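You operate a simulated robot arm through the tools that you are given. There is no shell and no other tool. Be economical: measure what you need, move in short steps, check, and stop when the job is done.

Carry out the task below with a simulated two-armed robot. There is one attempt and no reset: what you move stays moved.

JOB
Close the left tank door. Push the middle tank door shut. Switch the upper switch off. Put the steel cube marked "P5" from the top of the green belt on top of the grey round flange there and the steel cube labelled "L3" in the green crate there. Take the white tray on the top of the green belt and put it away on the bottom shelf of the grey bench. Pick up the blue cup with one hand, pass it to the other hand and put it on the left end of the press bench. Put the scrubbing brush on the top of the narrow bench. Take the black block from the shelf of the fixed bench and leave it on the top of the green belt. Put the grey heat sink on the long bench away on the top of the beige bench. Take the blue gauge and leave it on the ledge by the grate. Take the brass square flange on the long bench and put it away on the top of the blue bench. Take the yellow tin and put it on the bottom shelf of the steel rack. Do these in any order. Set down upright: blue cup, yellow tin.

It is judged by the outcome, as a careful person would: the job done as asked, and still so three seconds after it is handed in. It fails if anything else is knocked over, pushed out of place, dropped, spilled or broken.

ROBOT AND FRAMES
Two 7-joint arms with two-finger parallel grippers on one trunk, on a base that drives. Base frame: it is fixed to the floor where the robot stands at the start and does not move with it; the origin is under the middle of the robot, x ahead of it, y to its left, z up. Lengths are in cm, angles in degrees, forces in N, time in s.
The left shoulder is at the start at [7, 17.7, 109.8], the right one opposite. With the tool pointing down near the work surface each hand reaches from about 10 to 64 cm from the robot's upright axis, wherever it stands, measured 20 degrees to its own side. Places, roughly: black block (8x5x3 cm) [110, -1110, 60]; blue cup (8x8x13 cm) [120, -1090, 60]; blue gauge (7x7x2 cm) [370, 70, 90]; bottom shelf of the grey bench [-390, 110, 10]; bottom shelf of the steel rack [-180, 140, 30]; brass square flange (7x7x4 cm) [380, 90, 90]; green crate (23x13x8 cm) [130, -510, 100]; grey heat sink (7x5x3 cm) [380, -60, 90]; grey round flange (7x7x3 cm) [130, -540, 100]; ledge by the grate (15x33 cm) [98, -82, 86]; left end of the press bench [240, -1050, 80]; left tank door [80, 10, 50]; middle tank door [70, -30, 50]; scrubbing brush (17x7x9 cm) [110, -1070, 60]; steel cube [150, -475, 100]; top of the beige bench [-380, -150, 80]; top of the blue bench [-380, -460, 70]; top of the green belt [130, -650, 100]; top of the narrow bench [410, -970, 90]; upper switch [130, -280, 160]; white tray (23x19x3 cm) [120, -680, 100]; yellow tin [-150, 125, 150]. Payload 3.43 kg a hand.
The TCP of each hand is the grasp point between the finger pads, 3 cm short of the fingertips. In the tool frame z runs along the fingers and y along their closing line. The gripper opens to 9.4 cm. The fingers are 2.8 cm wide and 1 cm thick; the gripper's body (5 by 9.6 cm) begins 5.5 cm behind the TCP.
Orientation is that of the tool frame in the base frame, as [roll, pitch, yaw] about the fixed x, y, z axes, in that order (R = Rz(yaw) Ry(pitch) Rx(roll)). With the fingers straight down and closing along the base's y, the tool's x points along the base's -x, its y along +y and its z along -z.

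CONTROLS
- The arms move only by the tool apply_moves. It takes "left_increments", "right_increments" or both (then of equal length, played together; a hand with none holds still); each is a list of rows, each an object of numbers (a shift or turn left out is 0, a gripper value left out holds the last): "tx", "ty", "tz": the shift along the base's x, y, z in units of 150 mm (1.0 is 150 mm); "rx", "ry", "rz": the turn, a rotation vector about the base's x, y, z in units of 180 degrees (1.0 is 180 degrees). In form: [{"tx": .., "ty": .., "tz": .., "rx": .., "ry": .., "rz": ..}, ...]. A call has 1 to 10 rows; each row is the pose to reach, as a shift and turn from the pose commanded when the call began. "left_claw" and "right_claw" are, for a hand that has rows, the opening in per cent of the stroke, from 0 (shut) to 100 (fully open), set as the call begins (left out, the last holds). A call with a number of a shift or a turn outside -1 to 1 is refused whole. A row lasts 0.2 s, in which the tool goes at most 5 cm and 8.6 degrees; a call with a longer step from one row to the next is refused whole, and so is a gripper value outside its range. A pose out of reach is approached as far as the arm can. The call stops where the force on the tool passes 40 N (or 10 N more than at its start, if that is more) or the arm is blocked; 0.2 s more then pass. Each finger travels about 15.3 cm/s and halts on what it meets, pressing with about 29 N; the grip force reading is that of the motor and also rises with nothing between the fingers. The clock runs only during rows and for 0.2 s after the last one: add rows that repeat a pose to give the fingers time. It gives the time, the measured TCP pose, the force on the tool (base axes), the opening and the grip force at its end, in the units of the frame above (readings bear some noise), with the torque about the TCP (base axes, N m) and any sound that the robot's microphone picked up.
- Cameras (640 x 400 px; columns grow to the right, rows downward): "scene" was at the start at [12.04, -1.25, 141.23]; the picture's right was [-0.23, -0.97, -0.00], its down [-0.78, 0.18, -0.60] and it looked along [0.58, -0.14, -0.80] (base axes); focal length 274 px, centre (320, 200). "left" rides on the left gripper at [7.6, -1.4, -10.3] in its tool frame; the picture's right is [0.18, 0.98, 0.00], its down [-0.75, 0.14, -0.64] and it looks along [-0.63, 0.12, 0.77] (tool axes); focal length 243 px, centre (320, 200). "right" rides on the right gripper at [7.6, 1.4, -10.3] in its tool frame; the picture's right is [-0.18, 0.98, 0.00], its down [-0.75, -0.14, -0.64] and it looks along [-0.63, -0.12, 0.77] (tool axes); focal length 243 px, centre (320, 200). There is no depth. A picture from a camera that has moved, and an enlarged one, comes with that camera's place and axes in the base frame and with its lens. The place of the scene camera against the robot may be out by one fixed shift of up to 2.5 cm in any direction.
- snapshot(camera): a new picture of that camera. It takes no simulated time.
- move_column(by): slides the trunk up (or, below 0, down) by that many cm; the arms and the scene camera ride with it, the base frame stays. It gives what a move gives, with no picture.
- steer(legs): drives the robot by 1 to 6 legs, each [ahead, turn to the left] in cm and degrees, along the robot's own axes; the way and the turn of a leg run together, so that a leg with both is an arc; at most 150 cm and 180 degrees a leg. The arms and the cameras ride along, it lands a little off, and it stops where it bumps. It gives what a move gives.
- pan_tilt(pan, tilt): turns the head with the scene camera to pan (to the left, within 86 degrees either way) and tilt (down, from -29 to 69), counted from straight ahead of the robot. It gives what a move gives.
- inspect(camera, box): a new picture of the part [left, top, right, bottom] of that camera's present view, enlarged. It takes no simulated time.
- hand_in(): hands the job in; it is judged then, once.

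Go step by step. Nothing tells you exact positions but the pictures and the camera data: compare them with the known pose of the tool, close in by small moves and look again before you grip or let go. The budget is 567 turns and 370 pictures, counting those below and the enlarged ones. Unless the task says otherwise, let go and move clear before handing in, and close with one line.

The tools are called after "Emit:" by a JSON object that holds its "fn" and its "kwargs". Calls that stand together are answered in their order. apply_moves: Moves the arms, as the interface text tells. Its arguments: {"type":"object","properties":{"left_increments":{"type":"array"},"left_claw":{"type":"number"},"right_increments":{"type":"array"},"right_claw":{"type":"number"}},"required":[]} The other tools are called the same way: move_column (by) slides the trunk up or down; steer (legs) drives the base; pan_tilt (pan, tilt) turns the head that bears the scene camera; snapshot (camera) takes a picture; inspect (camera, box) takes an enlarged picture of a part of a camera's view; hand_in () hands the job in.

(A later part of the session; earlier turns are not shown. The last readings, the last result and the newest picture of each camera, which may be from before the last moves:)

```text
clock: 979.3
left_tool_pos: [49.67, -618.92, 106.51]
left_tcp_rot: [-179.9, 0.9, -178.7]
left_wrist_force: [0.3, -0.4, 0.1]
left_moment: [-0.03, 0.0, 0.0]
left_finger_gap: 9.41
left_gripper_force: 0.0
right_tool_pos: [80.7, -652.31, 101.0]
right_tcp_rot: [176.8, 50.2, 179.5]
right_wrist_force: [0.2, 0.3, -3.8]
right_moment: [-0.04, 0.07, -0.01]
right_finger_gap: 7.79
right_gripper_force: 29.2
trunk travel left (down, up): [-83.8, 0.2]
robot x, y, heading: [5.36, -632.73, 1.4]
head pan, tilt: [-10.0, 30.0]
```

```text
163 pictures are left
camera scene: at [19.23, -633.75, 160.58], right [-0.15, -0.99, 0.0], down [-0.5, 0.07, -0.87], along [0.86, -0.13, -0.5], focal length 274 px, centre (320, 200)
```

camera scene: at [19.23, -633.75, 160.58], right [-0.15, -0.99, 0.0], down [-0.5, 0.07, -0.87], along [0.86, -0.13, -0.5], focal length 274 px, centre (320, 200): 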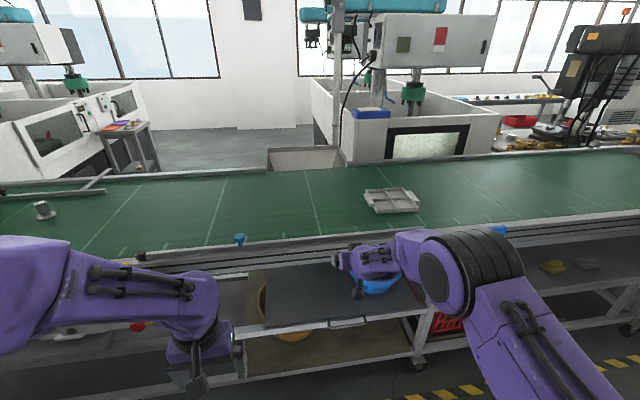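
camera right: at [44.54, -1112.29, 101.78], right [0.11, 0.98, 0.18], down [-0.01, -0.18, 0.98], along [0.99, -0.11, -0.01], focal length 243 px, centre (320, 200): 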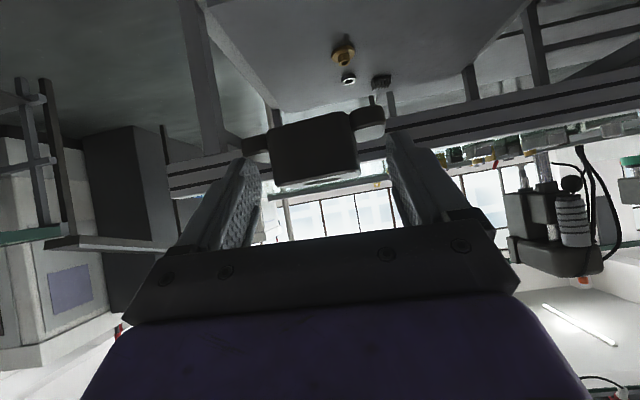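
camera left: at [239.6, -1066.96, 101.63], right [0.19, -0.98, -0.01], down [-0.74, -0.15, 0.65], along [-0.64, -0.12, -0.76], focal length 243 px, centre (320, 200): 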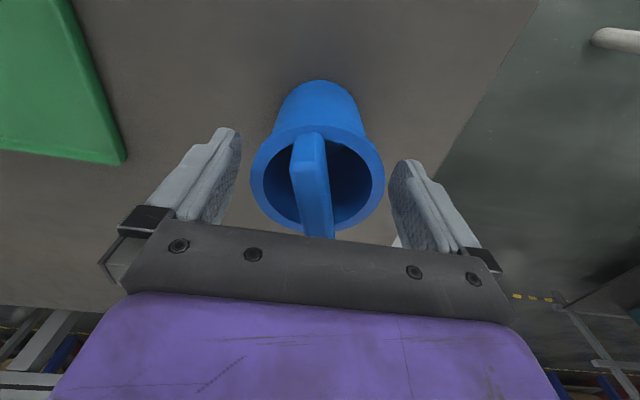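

The belt is free left of the white tray. I raise the block and bring it over the belt.

Emit:
{"fn": "apply_moves", "kwargs": {"right_increments": [{"tz": 0.2}, {"tz": 0.4}]}}

Emit:
{"fn": "steer", "kwargs": {"legs": [[36, -1.4]]}}

Emit:
{"fn": "snapshot", "kwargs": {"camera": "right"}}

Emit:
{"fn": "snapshot", "kwargs": {"camera": "scene"}}

```text
clock: 979.9
left_tool_pos: [49.68, -618.98, 106.45]
left_tcp_rot: [-179.8, 0.9, -178.7]
left_wrist_force: [0.3, 0.1, -1.1]
left_moment: [0.0, 0.02, -0.01]
left_finger_gap: 9.4
left_gripper_force: 0.0
right_tool_pos: [80.63, -652.38, 107.2]
right_tcp_rot: [177.0, 50.1, 179.5]
right_wrist_force: [-2.2, 0.0, -4.1]
right_moment: [-0.03, 0.06, 0.0]
right_finger_gap: 7.81
right_gripper_force: 28.8
trunk travel left (down, up): [-83.8, 0.2]
robot x, y, heading: [5.03, -633.09, 1.5]
head pan, tilt: [-10.0, 30.0]
```

```text
clock: 982.2
left_tool_pos: [85.99, -619.59, 106.57]
left_tcp_rot: [-179.9, 0.9, 180.0]
left_wrist_force: [0.1, -0.3, -0.8]
left_moment: [0.0, 0.0, 0.01]
left_finger_gap: 9.41
left_gripper_force: 0.1
right_tool_pos: [116.36, -653.81, 107.19]
right_tcp_rot: [176.9, 50.3, 178.1]
right_wrist_force: [0.0, 0.0, -3.4]
right_moment: [0.0, 0.04, 0.0]
right_finger_gap: 7.82
right_gripper_force: 28.9
trunk travel left (down, up): [-83.8, 0.2]
robot x, y, heading: [41.44, -632.4, -0.0]
head pan, tilt: [-10.0, 30.0]
```

```text
162 pictures are left
camera right: at [103.43, -652.49, 107.85], right [0.11, 0.98, 0.18], down [-0.01, -0.18, 0.98], along [0.99, -0.11, -0.01], focal length 243 px, centre (320, 200)
```

right: 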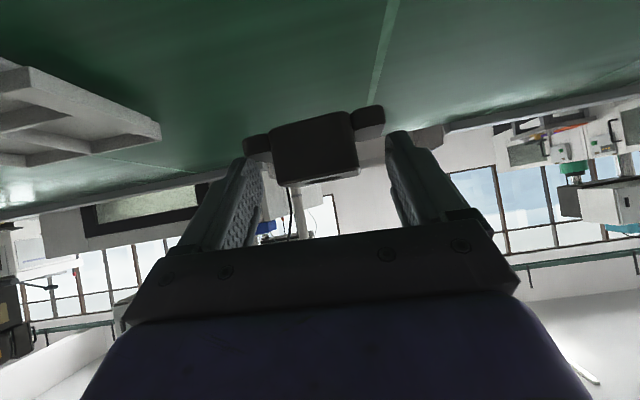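

```text
161 pictures are left
camera scene: at [55.06, -633.64, 160.6], right [-0.17, -0.98, 0.0], down [-0.49, 0.09, -0.87], along [0.85, -0.15, -0.5], focal length 274 px, centre (320, 200)
```

scene: 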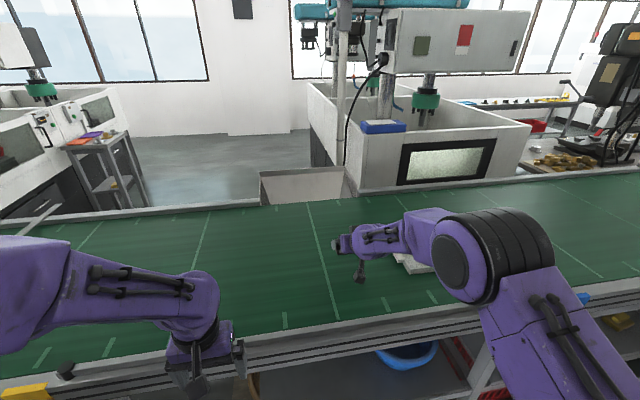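

Emit:
{"fn": "apply_moves", "kwargs": {"right_increments": [{"ty": 0.2}, {"ty": 0.4, "tz": -0.15}, {"ty": 0.5, "tz": -0.35}, {"ty": 0.5, "tz": -0.45}]}}

Emit:
{"fn": "apply_moves", "kwargs": {"right_increments": [{"tz": -0.03}, {"tz": -0.06}, {"tz": -0.09}, {"tz": -0.12}, {"tz": -0.15}, {"tz": -0.18}, {"tz": -0.21}, {"tz": -0.24}, {"tz": -0.27}, {"tz": -0.3}]}}

Emit:
{"fn": "snapshot", "kwargs": {"camera": "right"}}

```text
clock: 983.2
left_tool_pos: [86.07, -619.61, 106.41]
left_tcp_rot: [-179.7, 0.9, 179.9]
left_wrist_force: [0.9, -0.2, 0.2]
left_moment: [0.01, -0.01, 0.0]
left_finger_gap: 9.4
left_gripper_force: 0.0
right_tool_pos: [116.39, -646.39, 100.28]
right_tcp_rot: [176.9, 50.2, 178.1]
right_wrist_force: [0.2, 0.8, -4.1]
right_moment: [0.01, 0.06, 0.0]
right_finger_gap: 7.8
right_gripper_force: 29.2
trunk travel left (down, up): [-83.8, 0.2]
robot x, y, heading: [40.93, -632.52, -0.1]
head pan, tilt: [-10.0, 30.0]
```

```text
clock: 985.0
left_tool_pos: [85.65, -619.41, 106.73]
left_tcp_rot: [-179.7, 1.3, 179.8]
left_wrist_force: [-0.3, 0.7, 1.1]
left_moment: [0.01, 0.01, 0.01]
left_finger_gap: 9.41
left_gripper_force: 0.0
right_tool_pos: [116.2, -646.26, 98.06]
right_tcp_rot: [177.1, 51.6, 178.3]
right_wrist_force: [-16.2, -0.4, 16.6]
right_moment: [-0.24, 0.46, -0.08]
right_finger_gap: 7.85
right_gripper_force: 28.5
trunk travel left (down, up): [-83.8, 0.2]
robot x, y, heading: [41.54, -632.74, 0.1]
head pan, tilt: [-10.0, 30.0]
stopped in row 9 (right hand): the force on the tool passed its limit at 43 N (the readings are from after the stop); the commanded pose is now the measured one
```

```text
160 pictures are left
camera right: at [103.49, -645.04, 98.52], right [0.1, 0.98, 0.17], down [-0.03, -0.17, 0.98], along [0.99, -0.11, 0.02], focal length 243 px, centre (320, 200)
```

right: 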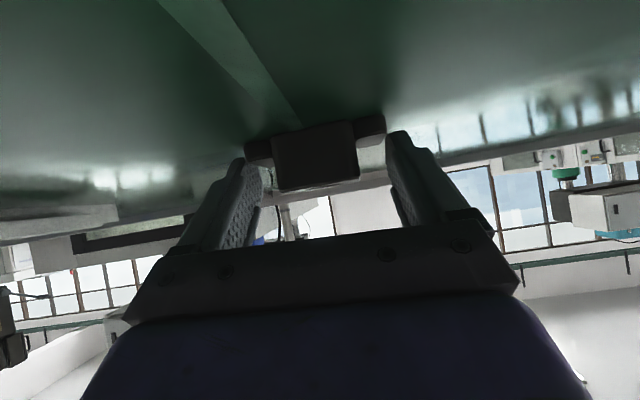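

Emit:
{"fn": "apply_moves", "kwargs": {"right_increments": [{"tz": 0.01}, {"tz": 0.01}, {"tz": 0.01}, {"tz": 0.01}], "right_claw": 100}}

Emit:
{"fn": "apply_moves", "kwargs": {"right_increments": [{"tz": 0.05}, {"tz": 0.15}, {"tz": 0.4, "tx": -0.1}, {"tz": 0.7, "tx": -0.2}, {"tz": 0.9, "tx": -0.4}]}}

Emit:
{"fn": "inspect", "kwargs": {"camera": "scene", "box": [280, 190, 480, 315]}}

```text
clock: 986.0
left_tool_pos: [85.66, -619.4, 106.61]
left_tcp_rot: [-179.6, 1.1, 179.8]
left_wrist_force: [0.1, -0.6, 0.5]
left_moment: [0.02, 0.03, 0.0]
left_finger_gap: 9.42
left_gripper_force: 0.0
right_tool_pos: [116.42, -646.17, 98.11]
right_tcp_rot: [177.1, 51.5, 178.3]
right_wrist_force: [-8.9, 7.9, 15.2]
right_moment: [-0.45, 0.03, -0.21]
right_finger_gap: 8.88
right_gripper_force: 0.0
trunk travel left (down, up): [-83.8, 0.2]
robot x, y, heading: [41.23, -632.18, -0.0]
head pan, tilt: [-10.0, 30.0]
```

```text
clock: 987.2
left_tool_pos: [86.05, -619.5, 106.61]
left_tcp_rot: [-179.8, 1.0, 179.8]
left_wrist_force: [0.2, -0.3, -0.2]
left_moment: [0.0, -0.05, -0.03]
left_finger_gap: 9.43
left_gripper_force: 0.1
right_tool_pos: [110.59, -646.33, 111.17]
right_tcp_rot: [177.2, 51.2, 178.2]
right_wrist_force: [0.0, -0.4, 0.7]
right_moment: [-0.01, 0.04, -0.03]
right_finger_gap: 9.41
right_gripper_force: 0.0
trunk travel left (down, up): [-83.8, 0.2]
robot x, y, heading: [41.44, -632.34, 0.1]
head pan, tilt: [-10.0, 30.0]
```

```text
3.20 times, centred on (380, 252) of scene
camera zoom: at [54.85, -633.58, 160.62], right [-0.17, -0.98, 0.0], down [-0.49, 0.09, -0.87], along [0.85, -0.15, -0.5], focal length 877 px, centre (128, 32)
```

zoom: 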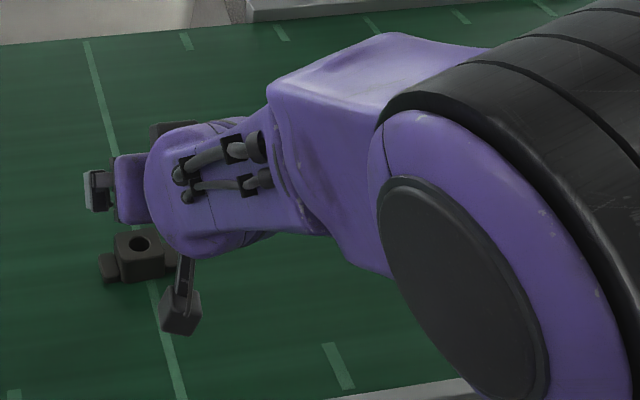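

The black block is on the belt. Next is the white tray, with both hands. I straighten the right hand and move the robot in front of the tray.

Emit:
{"fn": "apply_moves", "kwargs": {"right_increments": [{"ry": 0.045, "tx": -0.15, "ty": -0.05}, {"ry": 0.09, "tx": -0.3, "ty": -0.1}, {"ry": 0.135, "tx": -0.45, "ty": -0.15}, {"ry": 0.18, "tx": -0.6, "ty": -0.2}, {"ry": 0.225, "tx": -0.75, "ty": -0.2}, {"ry": 0.27, "tx": -0.9, "ty": -0.2}, {"ry": 0.284, "tx": -1.0, "ty": -0.2}]}}

Emit:
{"fn": "steer", "kwargs": {"legs": [[-30, 0], [0, -90], [48, 0], [0, 90], [35, 0]]}}

Emit:
{"fn": "pan_tilt", "kwargs": {"pan": 0, "tilt": 45}}

Emit:
{"fn": "snapshot", "kwargs": {"camera": "scene"}}

```text
clock: 988.8
left_tool_pos: [86.07, -619.65, 106.49]
left_tcp_rot: [-179.8, 0.9, 179.8]
left_wrist_force: [-0.2, -0.7, -0.6]
left_moment: [0.01, 0.0, 0.03]
left_finger_gap: 9.4
left_gripper_force: 0.1
right_tool_pos: [95.59, -649.22, 111.11]
right_tcp_rot: [178.4, 0.0, 178.9]
right_wrist_force: [-0.1, 0.0, 0.5]
right_moment: [-0.04, 0.07, 0.01]
right_finger_gap: 9.39
right_gripper_force: 0.1
trunk travel left (down, up): [-83.8, 0.2]
robot x, y, heading: [41.66, -632.59, 0.0]
head pan, tilt: [-10.0, 30.0]
```

```text
clock: 1002.8
left_tool_pos: [91.58, -668.95, 106.56]
left_tcp_rot: [-179.8, 0.9, 179.2]
left_wrist_force: [0.1, -0.3, -0.7]
left_moment: [0.04, -0.04, 0.01]
left_finger_gap: 9.39
left_gripper_force: 0.0
right_tool_pos: [100.87, -698.8, 111.27]
right_tcp_rot: [178.3, 0.1, 178.2]
right_wrist_force: [-0.7, -0.1, 0.5]
right_moment: [0.01, -0.02, -0.02]
right_finger_gap: 9.42
right_gripper_force: 0.0
trunk travel left (down, up): [-83.8, 0.2]
robot x, y, heading: [46.94, -681.3, -0.5]
head pan, tilt: [-10.0, 30.0]
```

```text
clock: 1003.6
left_tool_pos: [91.76, -669.07, 106.43]
left_tcp_rot: [-179.7, 0.7, 179.2]
left_wrist_force: [0.5, 0.0, 0.0]
left_moment: [0.0, 0.0, 0.02]
left_finger_gap: 9.38
left_gripper_force: 0.0
right_tool_pos: [101.06, -698.76, 111.07]
right_tcp_rot: [178.4, 0.0, 178.2]
right_wrist_force: [0.1, 0.8, -0.2]
right_moment: [-0.01, 0.02, -0.03]
right_finger_gap: 9.37
right_gripper_force: 0.0
trunk travel left (down, up): [-83.8, 0.2]
robot x, y, heading: [47.03, -681.31, -0.6]
head pan, tilt: [0.0, 45.0]
```

```text
158 pictures are left
camera scene: at [59.92, -681.1, 158.33], right [-0.01, -1.0, 0.0], down [-0.71, 0.01, -0.71], along [0.71, -0.01, -0.71], focal length 274 px, centre (320, 200)
```

scene: 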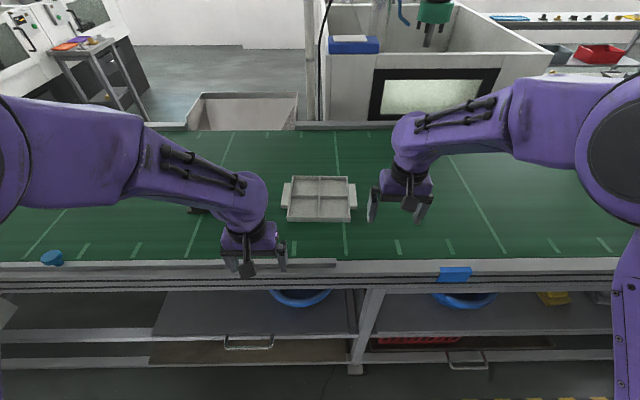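

Emit:
{"fn": "inspect", "kwargs": {"camera": "scene", "box": [260, 160, 380, 235]}}

```text
5.33 times, centred on (320, 198) of scene
camera zoom: at [59.92, -681.1, 158.33], right [-0.01, -1.0, 0.0], down [-0.71, 0.01, -0.71], along [0.71, -0.01, -0.71], focal length 1462 px, centre (320, 213)
```

zoom: 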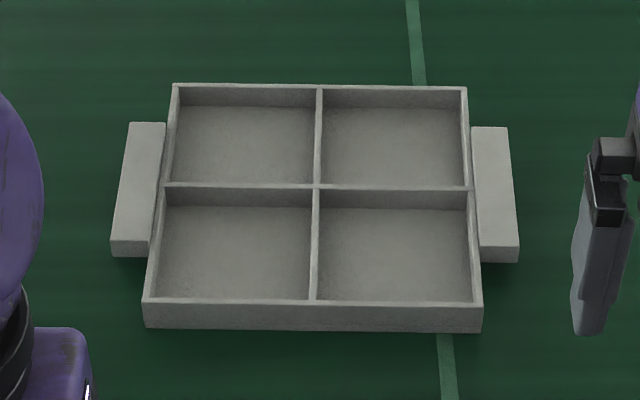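

The tray has side lugs. Each hand will pinch wall-plus-lug, one finger inside the front compartment. I move closer and bring both hands above.

Emit:
{"fn": "steer", "kwargs": {"legs": [[8, 0.6]]}}

Emit:
{"fn": "apply_moves", "kwargs": {"left_increments": [{"tx": 0.25, "ty": -0.04, "tz": 0.1}, {"tx": 0.5, "ty": -0.08, "tz": 0.1}, {"tx": 0.75, "ty": -0.12, "tz": 0.1}, {"tx": 1.0, "ty": -0.17, "tz": 0.1}, {"tx": 1.0, "ty": -0.17, "tz": 0.1}], "right_increments": [{"tx": 0.15, "ty": 0.1}, {"tx": 0.3, "ty": 0.25}, {"tx": 0.45, "ty": 0.4}, {"tx": 0.55, "ty": 0.45, "tz": -0.15}, {"tx": 0.55, "ty": 0.45, "tz": -0.2}], "left_claw": 60, "right_claw": 60}}

Emit:
{"fn": "snapshot", "kwargs": {"camera": "left"}}

Emit:
{"fn": "snapshot", "kwargs": {"camera": "right"}}

```text
clock: 1004.6
left_tool_pos: [98.13, -668.48, 107.2]
left_tcp_rot: [-179.8, 1.7, 179.8]
left_wrist_force: [-2.1, 0.3, 0.7]
left_moment: [0.0, -0.1, 0.01]
left_finger_gap: 9.43
left_gripper_force: 0.0
right_tool_pos: [107.85, -698.36, 112.03]
right_tcp_rot: [178.4, 0.9, 178.8]
right_wrist_force: [-1.0, -0.3, 0.8]
right_moment: [-0.01, -0.1, -0.03]
right_finger_gap: 9.4
right_gripper_force: 0.1
trunk travel left (down, up): [-83.8, 0.2]
robot x, y, heading: [54.97, -681.75, 0.2]
head pan, tilt: [0.0, 45.0]
```

```text
clock: 1005.8
left_tool_pos: [114.22, -671.05, 108.31]
left_tcp_rot: [-179.8, 1.0, 179.7]
left_wrist_force: [-0.1, 0.1, 0.1]
left_moment: [0.01, -0.02, -0.01]
left_finger_gap: 5.63
left_gripper_force: 0.0
right_tool_pos: [116.97, -691.51, 108.36]
right_tcp_rot: [178.5, 0.4, 178.7]
right_wrist_force: [0.9, -0.2, -0.3]
right_moment: [0.04, -0.02, 0.01]
right_finger_gap: 5.63
right_gripper_force: 0.1
trunk travel left (down, up): [-83.8, 0.2]
robot x, y, heading: [54.56, -681.23, -0.1]
head pan, tilt: [0.0, 45.0]
```

```text
156 pictures are left
camera left: at [106.38, -672.46, 118.3], right [-0.18, 0.98, -0.01], down [0.74, 0.14, 0.66], along [0.65, 0.11, -0.76], focal length 243 px, centre (320, 200)
```

left: 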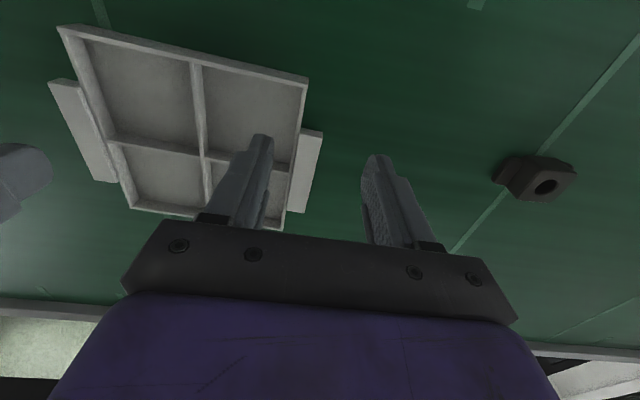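

```text
155 pictures are left
camera right: at [109.34, -690.18, 118.71], right [0.2, 0.98, 0.03], down [0.75, -0.17, 0.64], along [0.63, -0.11, -0.77], focal length 243 px, centre (320, 200)
```

right: 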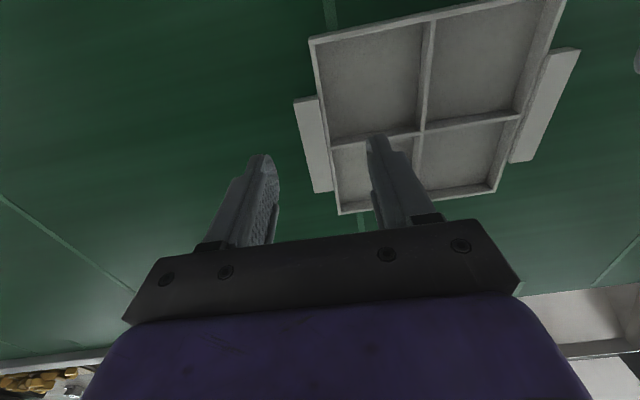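

I align both hands on the lugs (x≈116.8) and lower partway.

Emit:
{"fn": "apply_moves", "kwargs": {"left_increments": [{"tx": 0.1, "ty": -0.04}, {"tx": 0.17, "ty": -0.07, "tz": -0.15}, {"tx": 0.17, "ty": -0.07, "tz": -0.35}, {"tx": 0.17, "ty": -0.07, "tz": -0.5}], "right_increments": [{"tx": -0.01, "ty": -0.02}, {"tx": -0.01, "ty": -0.02, "tz": -0.15}, {"tx": -0.01, "ty": -0.02, "tz": -0.35}, {"tx": -0.01, "ty": -0.02, "tz": -0.5}]}}

Emit:
{"fn": "snapshot", "kwargs": {"camera": "left"}}

Emit:
{"fn": "snapshot", "kwargs": {"camera": "right"}}

```text
clock: 1006.8
left_tool_pos: [117.12, -672.07, 100.45]
left_tcp_rot: [-179.8, 0.9, 179.8]
left_wrist_force: [-0.2, 0.1, -0.2]
left_moment: [0.01, 0.01, 0.0]
left_finger_gap: 5.62
left_gripper_force: 0.0
right_tool_pos: [117.31, -691.58, 100.63]
right_tcp_rot: [178.4, 0.2, 178.9]
right_wrist_force: [0.0, -0.1, 0.2]
right_moment: [0.0, -0.02, -0.01]
right_finger_gap: 5.65
right_gripper_force: 0.1
trunk travel left (down, up): [-83.8, 0.2]
robot x, y, heading: [54.8, -681.41, -0.0]
head pan, tilt: [0.0, 45.0]
```

```text
154 pictures are left
camera left: at [109.22, -673.41, 110.54], right [-0.18, 0.98, -0.01], down [0.74, 0.14, 0.65], along [0.64, 0.11, -0.76], focal length 243 px, centre (320, 200)
```

left: 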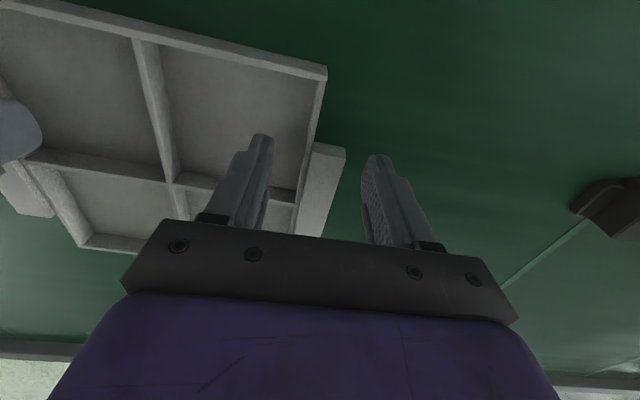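

```text
153 pictures are left
camera right: at [109.53, -690.46, 110.94], right [0.2, 0.98, 0.03], down [0.75, -0.17, 0.64], along [0.63, -0.11, -0.77], focal length 243 px, centre (320, 200)
```

right: 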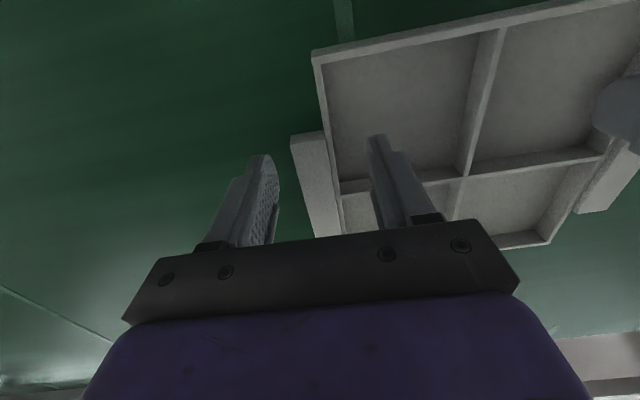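

Emit:
{"fn": "apply_moves", "kwargs": {"left_increments": [{"tx": -0.03, "tz": -0.03}, {"tx": -0.03, "tz": -0.06}], "right_increments": [{"tx": -0.04, "tz": -0.03, "ty": -0.01}, {"tx": -0.04, "tz": -0.065, "ty": -0.01}]}}

Emit:
{"fn": "apply_moves", "kwargs": {"left_increments": [{"tz": 0}, {"tz": 0}, {"tz": 0}, {"tz": 0}], "right_increments": [{"tz": 0}, {"tz": 0}, {"tz": 0}, {"tz": 0}], "left_claw": 0, "right_claw": 0}}

Emit:
{"fn": "snapshot", "kwargs": {"camera": "left"}}

Emit:
{"fn": "snapshot", "kwargs": {"camera": "right"}}

```text
clock: 1007.4
left_tool_pos: [116.45, -672.17, 99.5]
left_tcp_rot: [-179.8, 0.9, 179.7]
left_wrist_force: [0.1, -1.1, -0.7]
left_moment: [-0.04, 0.02, 0.0]
left_finger_gap: 5.64
left_gripper_force: 0.0
right_tool_pos: [116.51, -691.91, 99.92]
right_tcp_rot: [178.4, 0.2, 178.8]
right_wrist_force: [-0.4, 0.9, -0.5]
right_moment: [0.0, -0.02, 0.0]
right_finger_gap: 5.63
right_gripper_force: 0.0
trunk travel left (down, up): [-83.8, 0.2]
robot x, y, heading: [54.48, -681.2, -0.2]
head pan, tilt: [0.0, 45.0]
```

```text
clock: 1008.4
left_tool_pos: [116.64, -671.95, 99.58]
left_tcp_rot: [180.0, 0.9, 179.8]
left_wrist_force: [-1.6, 30.1, -0.3]
left_moment: [0.67, 0.08, -0.05]
left_finger_gap: 2.58
left_gripper_force: 28.9
right_tool_pos: [116.43, -692.22, 99.78]
right_tcp_rot: [178.7, 0.1, 178.8]
right_wrist_force: [3.3, -30.1, 0.7]
right_moment: [-0.87, 0.02, -0.46]
right_finger_gap: 2.57
right_gripper_force: 29.6
trunk travel left (down, up): [-83.8, 0.2]
robot x, y, heading: [54.61, -681.16, -0.0]
head pan, tilt: [0.0, 45.0]
```

```text
152 pictures are left
camera left: at [108.65, -673.27, 109.66], right [-0.18, 0.98, 0.0], down [0.74, 0.14, 0.65], along [0.64, 0.12, -0.76], focal length 243 px, centre (320, 200)
```

left: 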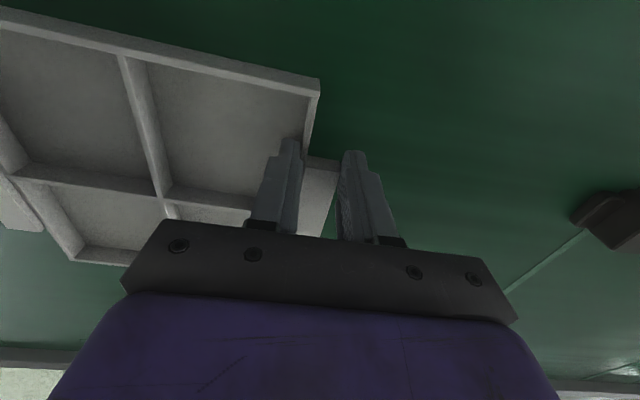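

```text
151 pictures are left
camera right: at [108.87, -690.82, 110.07], right [0.2, 0.98, 0.02], down [0.75, -0.17, 0.64], along [0.63, -0.11, -0.77], focal length 243 px, centre (320, 200)
```

right: 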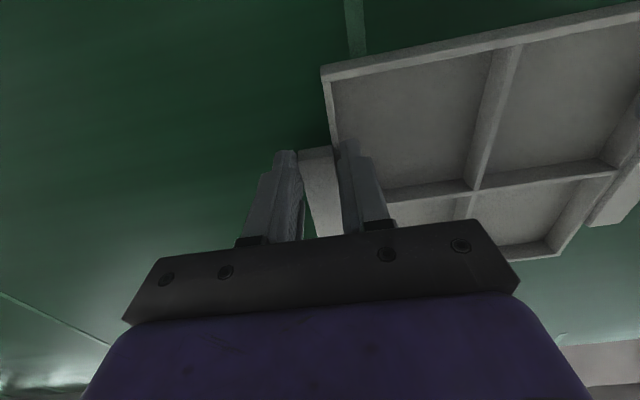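

The outer fingers press harder than the inner ones; I let the hands centre outward slightly to balance the grips.

Emit:
{"fn": "apply_moves", "kwargs": {"left_increments": [{"ty": 0.015}, {"ty": 0.025}, {"ty": 0.025}], "right_increments": [{"ty": -0.015}, {"ty": -0.025}, {"ty": -0.025}], "left_claw": 0, "right_claw": 0}}

```text
clock: 1009.2
left_tool_pos: [116.42, -671.94, 99.62]
left_tcp_rot: [-179.6, 0.9, 179.9]
left_wrist_force: [-4.7, 10.2, 1.1]
left_moment: [0.2, 0.28, -0.25]
left_finger_gap: 2.58
left_gripper_force: 29.2
right_tool_pos: [116.6, -692.23, 99.66]
right_tcp_rot: [178.2, 0.3, 178.9]
right_wrist_force: [4.9, -8.9, -0.1]
right_moment: [-0.31, -0.18, -0.56]
right_finger_gap: 2.54
right_gripper_force: 28.6
trunk travel left (down, up): [-83.8, 0.2]
robot x, y, heading: [54.72, -681.31, 0.1]
head pan, tilt: [0.0, 45.0]
```

Emit:
{"fn": "apply_moves", "kwargs": {"left_increments": [{"ty": 0.012}, {"ty": 0.012, "tz": 0.07}, {"ty": 0.012, "tz": 0.15}, {"ty": 0.012, "tz": 0.25}, {"ty": 0.012, "tz": 0.4}], "right_increments": [{"ty": -0.01}, {"ty": -0.01, "tz": 0.07}, {"ty": -0.01, "tz": 0.15}, {"ty": -0.01, "tz": 0.25}, {"ty": -0.01, "tz": 0.4}]}}

Emit:
{"fn": "snapshot", "kwargs": {"camera": "scene"}}

```text
clock: 1010.4
left_tool_pos: [116.16, -671.89, 105.76]
left_tcp_rot: [-179.6, 0.9, 179.8]
left_wrist_force: [-6.1, -32.8, -1.8]
left_moment: [-0.77, 0.4, -0.66]
left_finger_gap: 2.57
left_gripper_force: 29.0
right_tool_pos: [116.38, -692.09, 105.88]
right_tcp_rot: [178.1, 0.3, 178.8]
right_wrist_force: [6.3, 31.9, -0.8]
right_moment: [0.95, -0.32, -0.58]
right_finger_gap: 2.55
right_gripper_force: 29.0
trunk travel left (down, up): [-83.8, 0.2]
robot x, y, heading: [54.84, -681.57, 0.1]
head pan, tilt: [0.0, 45.0]
```

```text
150 pictures are left
camera scene: at [67.65, -681.0, 158.34], right [0.0, -1.0, 0.0], down [-0.71, 0.0, -0.71], along [0.71, 0.0, -0.71], focal length 274 px, centre (320, 200)
```

scene: 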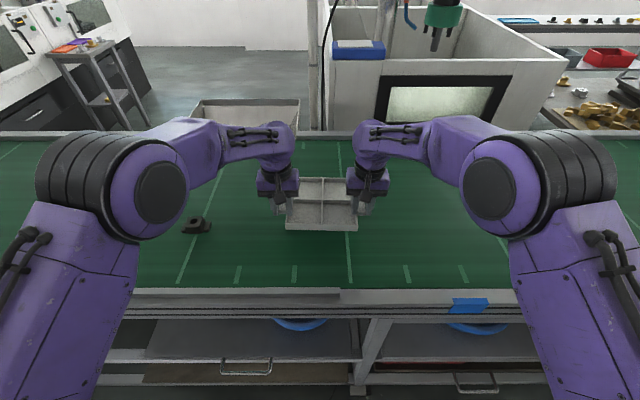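

Emit:
{"fn": "apply_moves", "kwargs": {"left_increments": [{"ty": -0.01}, {"ty": -0.018}, {"ty": -0.018}], "right_increments": [{"ty": 0.01}, {"ty": 0.016}, {"ty": 0.016}]}}

```text
clock: 1011.2
left_tool_pos: [116.48, -671.86, 105.72]
left_tcp_rot: [-179.6, 0.9, 179.8]
left_wrist_force: [-5.3, -23.2, -0.1]
left_moment: [-0.67, 0.07, -0.59]
left_finger_gap: 2.57
left_gripper_force: 28.6
right_tool_pos: [116.63, -692.25, 105.76]
right_tcp_rot: [178.4, 0.2, 178.9]
right_wrist_force: [4.6, 23.2, -1.1]
right_moment: [0.61, 0.02, -0.55]
right_finger_gap: 2.57
right_gripper_force: 29.3
trunk travel left (down, up): [-83.8, 0.2]
robot x, y, heading: [54.64, -681.75, -0.1]
head pan, tilt: [0.0, 45.0]
```

Emit:
{"fn": "apply_moves", "kwargs": {"left_increments": [{"ty": -0.02}, {"ty": -0.03}, {"ty": -0.03}, {"ty": -0.03}], "right_increments": [{"ty": 0.02}, {"ty": 0.03}, {"ty": 0.03}, {"ty": 0.03}]}}

```text
clock: 1012.2
left_tool_pos: [116.47, -671.91, 105.68]
left_tcp_rot: [179.8, 0.9, 179.8]
left_wrist_force: [-2.6, 28.6, -2.3]
left_moment: [0.69, 0.24, -0.06]
left_finger_gap: 2.57
left_gripper_force: 28.5
right_tool_pos: [116.63, -692.25, 105.86]
right_tcp_rot: [178.8, 0.1, 178.8]
right_wrist_force: [2.9, -29.5, -1.4]
right_moment: [-0.83, -0.19, -0.57]
right_finger_gap: 2.56
right_gripper_force: 29.2
trunk travel left (down, up): [-83.8, 0.2]
robot x, y, heading: [54.88, -681.34, 0.1]
head pan, tilt: [0.0, 45.0]
```

Emit:
{"fn": "apply_moves", "kwargs": {"left_increments": [{"ty": 0.016}, {"ty": 0.016}, {"ty": 0.016}], "right_increments": [{"ty": -0.017}, {"ty": -0.017}, {"ty": -0.017}]}}

```text
clock: 1013.0
left_tool_pos: [116.44, -671.86, 105.68]
left_tcp_rot: [-179.8, 0.9, 179.7]
left_wrist_force: [-2.3, 26.9, -0.7]
left_moment: [0.63, 0.12, -0.07]
left_finger_gap: 2.56
left_gripper_force: 29.4
right_tool_pos: [116.59, -692.09, 105.84]
right_tcp_rot: [178.6, 0.2, 178.8]
right_wrist_force: [2.6, -26.0, -1.3]
right_moment: [-0.74, -0.04, -0.51]
right_finger_gap: 2.57
right_gripper_force: 29.2
trunk travel left (down, up): [-83.8, 0.2]
robot x, y, heading: [54.77, -681.23, 0.0]
head pan, tilt: [0.0, 45.0]
```

Emit:
{"fn": "apply_moves", "kwargs": {"left_increments": [{"ty": 0.01}, {"ty": 0.01}], "right_increments": [{"ty": -0.01}, {"ty": -0.01}]}}

```text
clock: 1013.6
left_tool_pos: [116.58, -671.87, 105.64]
left_tcp_rot: [-179.7, 0.9, 179.8]
left_wrist_force: [-2.9, 17.4, -0.4]
left_moment: [0.4, 0.05, -0.12]
left_finger_gap: 2.56
left_gripper_force: 29.1
right_tool_pos: [116.51, -692.27, 105.87]
right_tcp_rot: [178.4, 0.2, 178.9]
right_wrist_force: [2.5, -17.2, -0.7]
right_moment: [-0.52, 0.04, -0.57]
right_finger_gap: 2.55
right_gripper_force: 29.0
trunk travel left (down, up): [-83.8, 0.2]
robot x, y, heading: [55.01, -681.14, -0.2]
head pan, tilt: [0.0, 45.0]
```

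The tray is held level between both hands. I raise it a bit more and start the drive back to the grey bench.

Emit:
{"fn": "apply_moves", "kwargs": {"left_increments": [{"tz": 0.1}, {"tz": 0.2}, {"tz": 0.3}, {"tz": 0.4}], "right_increments": [{"tz": 0.1}, {"tz": 0.2}, {"tz": 0.3}, {"tz": 0.4}]}}

Emit:
{"fn": "steer", "kwargs": {"legs": [[-45, 0], [0, 91], [150, 0], [150, 0], [150, 0], [150, 0]]}}

Emit:
{"fn": "pan_tilt", "kwargs": {"pan": 30, "tilt": 35}}

Emit:
{"fn": "snapshot", "kwargs": {"camera": "scene"}}

```text
clock: 1014.6
left_tool_pos: [116.37, -671.83, 111.75]
left_tcp_rot: [-179.8, 0.9, 179.7]
left_wrist_force: [-3.1, 13.1, -1.7]
left_moment: [0.39, 0.21, -0.2]
left_finger_gap: 2.55
left_gripper_force: 29.4
right_tool_pos: [116.48, -692.16, 111.84]
right_tcp_rot: [178.5, 0.3, 178.8]
right_wrist_force: [3.0, -14.0, -1.1]
right_moment: [-0.3, -0.11, -0.49]
right_finger_gap: 2.55
right_gripper_force: 29.3
trunk travel left (down, up): [-83.8, 0.2]
robot x, y, heading: [54.74, -681.22, 0.0]
head pan, tilt: [0.0, 45.0]
```

```text
clock: 1049.4
left_tool_pos: [-15.81, -19.01, 111.69]
left_tcp_rot: [-179.8, 0.9, -88.6]
left_wrist_force: [-8.7, -3.4, -0.8]
left_moment: [-0.1, 0.2, -0.21]
left_finger_gap: 2.55
left_gripper_force: 29.5
right_tool_pos: [4.43, -18.34, 111.82]
right_tcp_rot: [178.5, 0.3, -89.6]
right_wrist_force: [9.1, 4.0, -0.7]
right_moment: [0.03, -0.28, -0.36]
right_finger_gap: 2.54
right_gripper_force: 29.2
trunk travel left (down, up): [-83.8, 0.2]
robot x, y, heading: [-4.44, -80.03, 91.8]
head pan, tilt: [0.0, 45.0]
```

```text
clock: 1050.3
left_tool_pos: [-15.87, -18.97, 111.78]
left_tcp_rot: [-179.8, 1.0, -88.6]
left_wrist_force: [0.6, -2.9, 0.6]
left_moment: [-0.08, -0.07, -0.25]
left_finger_gap: 2.57
left_gripper_force: 28.7
right_tool_pos: [4.43, -18.35, 111.71]
right_tcp_rot: [178.5, 0.3, -89.5]
right_wrist_force: [0.3, 2.5, -1.9]
right_moment: [0.03, -0.06, -0.3]
right_finger_gap: 2.57
right_gripper_force: 28.9
trunk travel left (down, up): [-83.8, 0.2]
robot x, y, heading: [-4.64, -80.11, 91.9]
head pan, tilt: [30.0, 35.0]
```

```text
149 pictures are left
camera scene: at [-9.51, -67.29, 159.81], right [0.85, 0.52, 0.0], down [0.3, -0.49, -0.82], along [-0.43, 0.7, -0.57], focal length 274 px, centre (320, 200)
```

scene: 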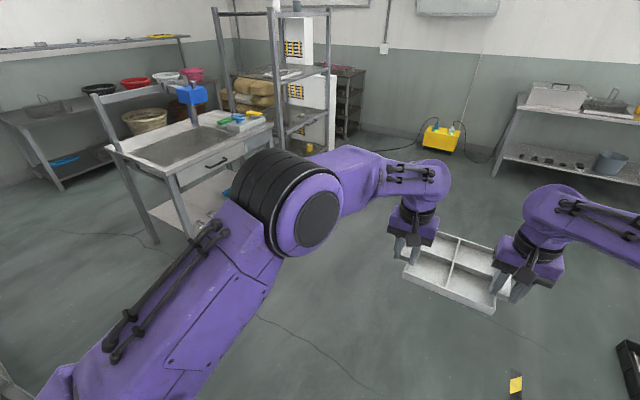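

Emit:
{"fn": "steer", "kwargs": {"legs": [[0, 69.6], [69, 0], [0, 18.5], [150, 0], [75, 0], [0, -90]]}}

Emit:
{"fn": "pan_tilt", "kwargs": {"pan": 30, "tilt": 35}}

Emit:
{"fn": "snapshot", "kwargs": {"camera": "scene"}}

```text
clock: 1072.8
left_tool_pos: [-304.74, 6.9, 111.78]
left_tcp_rot: [-179.8, 0.9, -91.7]
left_wrist_force: [-1.4, -2.2, -1.0]
left_moment: [-0.08, 0.03, -0.22]
left_finger_gap: 2.54
left_gripper_force: 29.0
right_tool_pos: [-284.45, 6.48, 111.76]
right_tcp_rot: [178.3, 0.2, -92.8]
right_wrist_force: [0.9, 2.3, -0.5]
right_moment: [-0.01, -0.04, -0.3]
right_finger_gap: 2.55
right_gripper_force: 28.6
trunk travel left (down, up): [-83.8, 0.2]
robot x, y, heading: [-296.62, -54.75, 88.5]
head pan, tilt: [30.0, 35.0]
```

```text
clock: 1073.4
left_tool_pos: [-304.67, 6.8, 111.7]
left_tcp_rot: [-179.8, 0.9, -91.7]
left_wrist_force: [0.8, -2.0, -1.7]
left_moment: [0.01, -0.13, -0.18]
left_finger_gap: 2.53
left_gripper_force: 28.9
right_tool_pos: [-284.35, 6.38, 111.77]
right_tcp_rot: [178.3, 0.1, -92.6]
right_wrist_force: [-1.0, 2.3, -1.9]
right_moment: [-0.12, -0.02, -0.19]
right_finger_gap: 2.53
right_gripper_force: 28.9
trunk travel left (down, up): [-83.8, 0.2]
robot x, y, heading: [-296.42, -54.78, 88.3]
head pan, tilt: [30.0, 35.0]
```

```text
148 pictures are left
camera scene: at [-300.98, -41.75, 159.81], right [0.88, 0.48, 0.0], down [0.27, -0.5, -0.82], along [-0.39, 0.72, -0.57], focal length 274 px, centre (320, 200)
```

scene: 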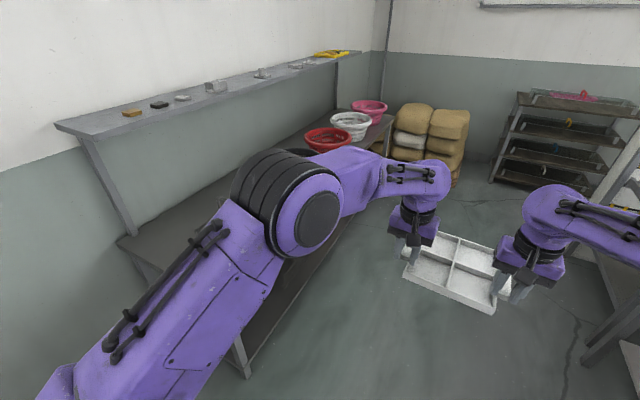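

Emit:
{"fn": "steer", "kwargs": {"legs": [[105, 0], [0, 91.5], [-8, 0]]}}

Emit:
{"fn": "move_column", "kwargs": {"by": -40}}

Emit:
{"fn": "pan_tilt", "kwargs": {"pan": 0, "tilt": 30}}

Emit:
{"fn": "snapshot", "kwargs": {"camera": "scene"}}

```text
clock: 1083.3
left_tool_pos: [-348.88, 40.98, 111.29]
left_tcp_rot: [-179.8, 0.4, -0.4]
left_wrist_force: [1.1, 0.6, 0.0]
left_moment: [0.12, -0.28, -0.26]
left_finger_gap: 2.54
left_gripper_force: 29.2
right_tool_pos: [-348.88, 61.17, 111.49]
right_tcp_rot: [178.4, -0.1, -1.2]
right_wrist_force: [-2.5, 0.9, -2.3]
right_moment: [0.03, 0.14, -0.13]
right_finger_gap: 2.58
right_gripper_force: 28.8
trunk travel left (down, up): [-83.8, 0.2]
robot x, y, heading: [-286.57, 50.37, 179.8]
head pan, tilt: [30.0, 35.0]
```

```text
clock: 1087.2
left_tool_pos: [-347.83, 40.83, 71.86]
left_tcp_rot: [-179.7, 1.1, -0.3]
left_wrist_force: [-0.7, 1.3, 6.7]
left_moment: [-0.03, 0.77, -0.16]
left_finger_gap: 2.54
left_gripper_force: 29.3
right_tool_pos: [-347.82, 61.14, 72.06]
right_tcp_rot: [178.5, 0.3, -1.3]
right_wrist_force: [0.9, -1.0, 3.1]
right_moment: [0.09, 0.73, 0.13]
right_finger_gap: 2.55
right_gripper_force: 29.3
trunk travel left (down, up): [-43.8, 40.2]
robot x, y, heading: [-286.51, 49.98, 179.8]
head pan, tilt: [30.0, 35.0]
```

```text
clock: 1088.1
left_tool_pos: [-347.89, 40.83, 71.91]
left_tcp_rot: [-179.8, 0.9, -0.4]
left_wrist_force: [1.9, 1.9, 6.1]
left_moment: [-0.02, 0.6, -0.25]
left_finger_gap: 2.52
left_gripper_force: 28.8
right_tool_pos: [-347.85, 61.13, 71.88]
right_tcp_rot: [178.5, 0.3, -1.4]
right_wrist_force: [0.9, -0.3, 0.8]
right_moment: [0.09, 0.43, 0.2]
right_finger_gap: 2.55
right_gripper_force: 28.8
trunk travel left (down, up): [-43.8, 40.2]
robot x, y, heading: [-285.92, 50.06, 180.1]
head pan, tilt: [0.0, 30.0]
```

```text
147 pictures are left
camera scene: at [-300.42, 50.69, 120.61], right [0.0, 1.0, 0.0], down [0.5, 0.0, -0.87], along [-0.87, 0.0, -0.5], focal length 274 px, centre (320, 200)
```

scene: 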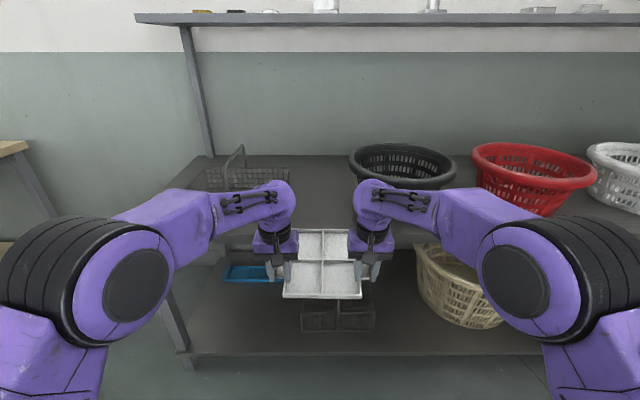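

The tray's far edge may be touching the bench front. I raise, back up 10 cm, and check the tray.

Emit:
{"fn": "move_column", "kwargs": {"by": 15}}

Emit:
{"fn": "steer", "kwargs": {"legs": [[-12, 0]]}}

Emit:
{"fn": "snapshot", "kwargs": {"camera": "scene"}}

Emit:
{"fn": "snapshot", "kwargs": {"camera": "left"}}

```text
clock: 1089.9
left_tool_pos: [-347.94, 40.77, 86.65]
left_tcp_rot: [-179.8, 1.0, -0.4]
left_wrist_force: [0.2, 1.0, -1.2]
left_moment: [-0.05, -0.07, -0.2]
left_finger_gap: 2.55
left_gripper_force: 28.6
right_tool_pos: [-348.05, 61.2, 86.78]
right_tcp_rot: [178.4, 0.3, -1.3]
right_wrist_force: [-0.2, -1.3, -0.8]
right_moment: [0.06, -0.05, 0.21]
right_finger_gap: 2.56
right_gripper_force: 29.1
trunk travel left (down, up): [-58.8, 25.2]
robot x, y, heading: [-286.06, 49.94, 179.8]
head pan, tilt: [0.0, 30.0]
```

```text
clock: 1091.1
left_tool_pos: [-335.92, 40.87, 86.68]
left_tcp_rot: [-179.8, 0.8, -0.5]
left_wrist_force: [0.1, 1.4, -0.6]
left_moment: [-0.06, -0.14, -0.27]
left_finger_gap: 2.52
left_gripper_force: 28.8
right_tool_pos: [-336.1, 61.02, 86.78]
right_tcp_rot: [178.4, 0.3, -1.3]
right_wrist_force: [-0.6, -0.5, -1.1]
right_moment: [0.06, 0.05, 0.12]
right_finger_gap: 2.55
right_gripper_force: 28.5
trunk travel left (down, up): [-58.8, 25.2]
robot x, y, heading: [-274.5, 49.9, 179.7]
head pan, tilt: [0.0, 30.0]
```

```text
146 pictures are left
camera scene: at [-288.67, 50.64, 135.59], right [0.0, 1.0, 0.0], down [0.5, 0.0, -0.87], along [-0.87, 0.0, -0.5], focal length 274 px, centre (320, 200)
```

scene: 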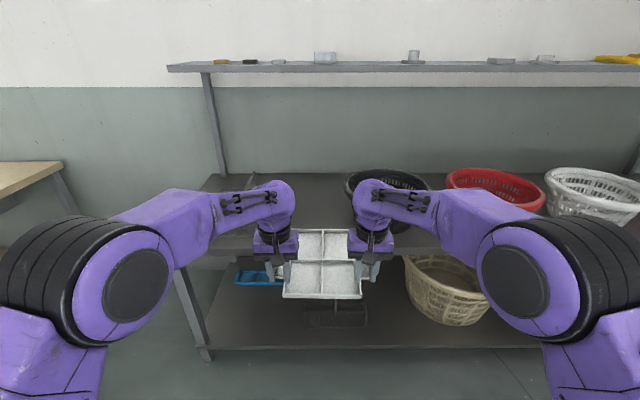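

```text
145 pictures are left
camera left: at [-328.26, 42.18, 96.78], right [0.18, -0.98, -0.01], down [-0.74, -0.14, 0.65], along [-0.64, -0.11, -0.76], focal length 243 px, centre (320, 200)
```

left: 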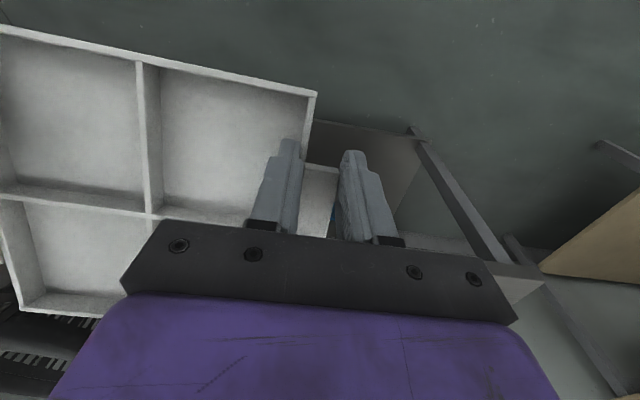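

The tray tilted only slightly in the grips. I'm clear of the bench now and lower the trunk to see the bottom shelf.

Emit:
{"fn": "move_column", "kwargs": {"by": -40}}

Emit:
{"fn": "pan_tilt", "kwargs": {"pan": 0, "tilt": 30}}

Emit:
{"fn": "snapshot", "kwargs": {"camera": "scene"}}

```text
clock: 1094.9
left_tool_pos: [-336.01, 40.7, 46.82]
left_tcp_rot: [-179.8, 0.9, -0.3]
left_wrist_force: [0.4, 1.3, -1.1]
left_moment: [-0.01, -0.1, -0.21]
left_finger_gap: 2.51
left_gripper_force: 29.0
right_tool_pos: [-335.94, 61.04, 46.82]
right_tcp_rot: [178.4, 0.3, -1.3]
right_wrist_force: [0.6, -0.8, -1.4]
right_moment: [0.08, -0.03, 0.19]
right_finger_gap: 2.54
right_gripper_force: 28.9
trunk travel left (down, up): [-18.8, 65.2]
robot x, y, heading: [-274.37, 50.29, 179.8]
head pan, tilt: [0.0, 30.0]
```

```text
clock: 1095.5
left_tool_pos: [-335.98, 40.78, 46.66]
left_tcp_rot: [-179.8, 0.9, -0.4]
left_wrist_force: [0.7, 0.6, -0.7]
left_moment: [-0.02, -0.03, -0.21]
left_finger_gap: 2.54
left_gripper_force: 29.2
right_tool_pos: [-335.93, 60.87, 46.78]
right_tcp_rot: [178.4, 0.3, -1.3]
right_wrist_force: [0.3, -1.2, -0.9]
right_moment: [0.08, -0.04, 0.17]
right_finger_gap: 2.54
right_gripper_force: 28.9
trunk travel left (down, up): [-18.8, 65.2]
robot x, y, heading: [-274.41, 50.17, 179.8]
head pan, tilt: [0.0, 30.0]
```

```text
144 pictures are left
camera scene: at [-288.67, 50.64, 95.59], right [0.0, 1.0, 0.0], down [0.5, 0.0, -0.87], along [-0.87, 0.0, -0.5], focal length 274 px, centre (320, 200)
```

scene: 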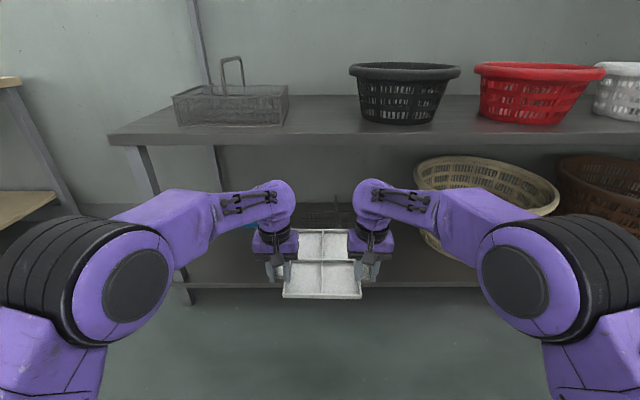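

The free space on the bottom shelf is at its front left, y≈5–40. I raise the trunk, shift the robot 29 cm that way, and come back down.

Emit:
{"fn": "move_column", "kwargs": {"by": 40}}

Emit:
{"fn": "move_column", "kwargs": {"by": 25}}

Emit:
{"fn": "steer", "kwargs": {"legs": [[20, 0], [0, 90], [29, 0], [0, -90], [-22, 0]]}}

Emit:
{"fn": "move_column", "kwargs": {"by": -40}}

Emit:
{"fn": "pan_tilt", "kwargs": {"pan": 0, "tilt": 35}}

Emit:
{"fn": "snapshot", "kwargs": {"camera": "scene"}}

```text
clock: 1099.4
left_tool_pos: [-336.16, 40.78, 86.84]
left_tcp_rot: [-179.8, 0.9, -0.4]
left_wrist_force: [0.3, 0.7, -0.9]
left_moment: [-0.04, -0.06, -0.28]
left_finger_gap: 2.54
left_gripper_force: 29.4
right_tool_pos: [-336.11, 61.1, 86.82]
right_tcp_rot: [178.3, 0.2, -1.3]
right_wrist_force: [0.2, -1.4, -1.7]
right_moment: [0.03, -0.05, 0.16]
right_finger_gap: 2.56
right_gripper_force: 29.6
trunk travel left (down, up): [-58.8, 25.2]
robot x, y, heading: [-274.62, 50.15, 179.6]
head pan, tilt: [0.0, 30.0]
```

```text
clock: 1101.9
left_tool_pos: [-336.1, 40.82, 111.71]
left_tcp_rot: [-179.8, 0.9, -0.4]
left_wrist_force: [-0.5, 0.4, -1.1]
left_moment: [-0.04, -0.02, -0.24]
left_finger_gap: 2.55
left_gripper_force: 28.8
right_tool_pos: [-335.98, 61.07, 111.81]
right_tcp_rot: [178.4, 0.2, -1.3]
right_wrist_force: [-0.3, -2.0, -1.3]
right_moment: [0.06, -0.05, 0.17]
right_finger_gap: 2.56
right_gripper_force: 28.7
trunk travel left (down, up): [-83.8, 0.2]
robot x, y, heading: [-274.52, 50.66, 179.9]
head pan, tilt: [0.0, 30.0]
```

```text
clock: 1114.0
left_tool_pos: [-335.12, 11.73, 111.47]
left_tcp_rot: [-179.8, 0.7, -0.1]
left_wrist_force: [-0.6, 1.5, -0.1]
left_moment: [-0.07, -0.03, -0.18]
left_finger_gap: 2.5
left_gripper_force: 29.3
right_tool_pos: [-335.18, 31.99, 111.62]
right_tcp_rot: [178.5, 0.1, -1.1]
right_wrist_force: [-0.4, -0.3, -1.6]
right_moment: [0.11, -0.11, 0.17]
right_finger_gap: 2.54
right_gripper_force: 29.1
trunk travel left (down, up): [-83.8, 0.2]
robot x, y, heading: [-273.49, 21.45, -179.8]
head pan, tilt: [0.0, 30.0]
```

```text
clock: 1117.8
left_tool_pos: [-334.83, 11.66, 71.72]
left_tcp_rot: [-179.8, 0.8, -0.1]
left_wrist_force: [0.0, 1.4, -1.3]
left_moment: [-0.05, -0.07, -0.17]
left_finger_gap: 2.51
left_gripper_force: 29.0
right_tool_pos: [-334.86, 31.94, 71.78]
right_tcp_rot: [178.4, 0.3, -1.1]
right_wrist_force: [-0.8, -0.3, -1.2]
right_moment: [0.06, -0.04, 0.16]
right_finger_gap: 2.52
right_gripper_force: 29.2
trunk travel left (down, up): [-43.8, 40.2]
robot x, y, heading: [-273.47, 21.36, -179.9]
head pan, tilt: [0.0, 30.0]
```

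```text
clock: 1118.5
left_tool_pos: [-334.83, 11.68, 71.72]
left_tcp_rot: [-179.9, 0.9, -0.2]
left_wrist_force: [-0.6, 1.4, -1.9]
left_moment: [-0.04, -0.05, -0.2]
left_finger_gap: 2.54
left_gripper_force: 28.6
right_tool_pos: [-334.98, 31.94, 71.77]
right_tcp_rot: [178.4, 0.2, -1.1]
right_wrist_force: [-0.6, -0.8, -0.3]
right_moment: [0.08, -0.05, 0.17]
right_finger_gap: 2.53
right_gripper_force: 29.0
trunk travel left (down, up): [-43.8, 40.2]
robot x, y, heading: [-273.07, 21.46, -180.0]
head pan, tilt: [0.0, 35.0]
```

```text
143 pictures are left
camera scene: at [-287.31, 21.73, 119.81], right [0.0, 1.0, 0.0], down [0.57, 0.0, -0.82], along [-0.82, 0.0, -0.57], focal length 274 px, centre (320, 200)
```

scene: 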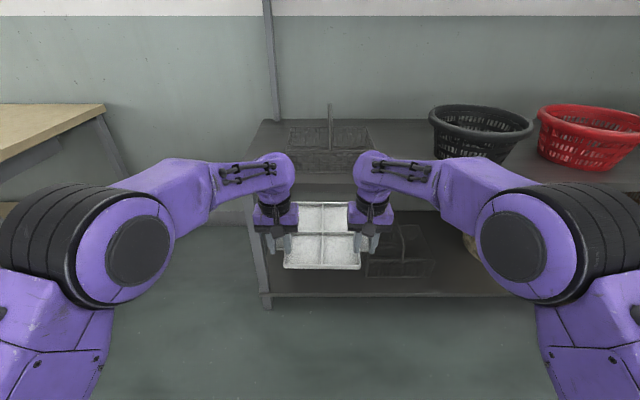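

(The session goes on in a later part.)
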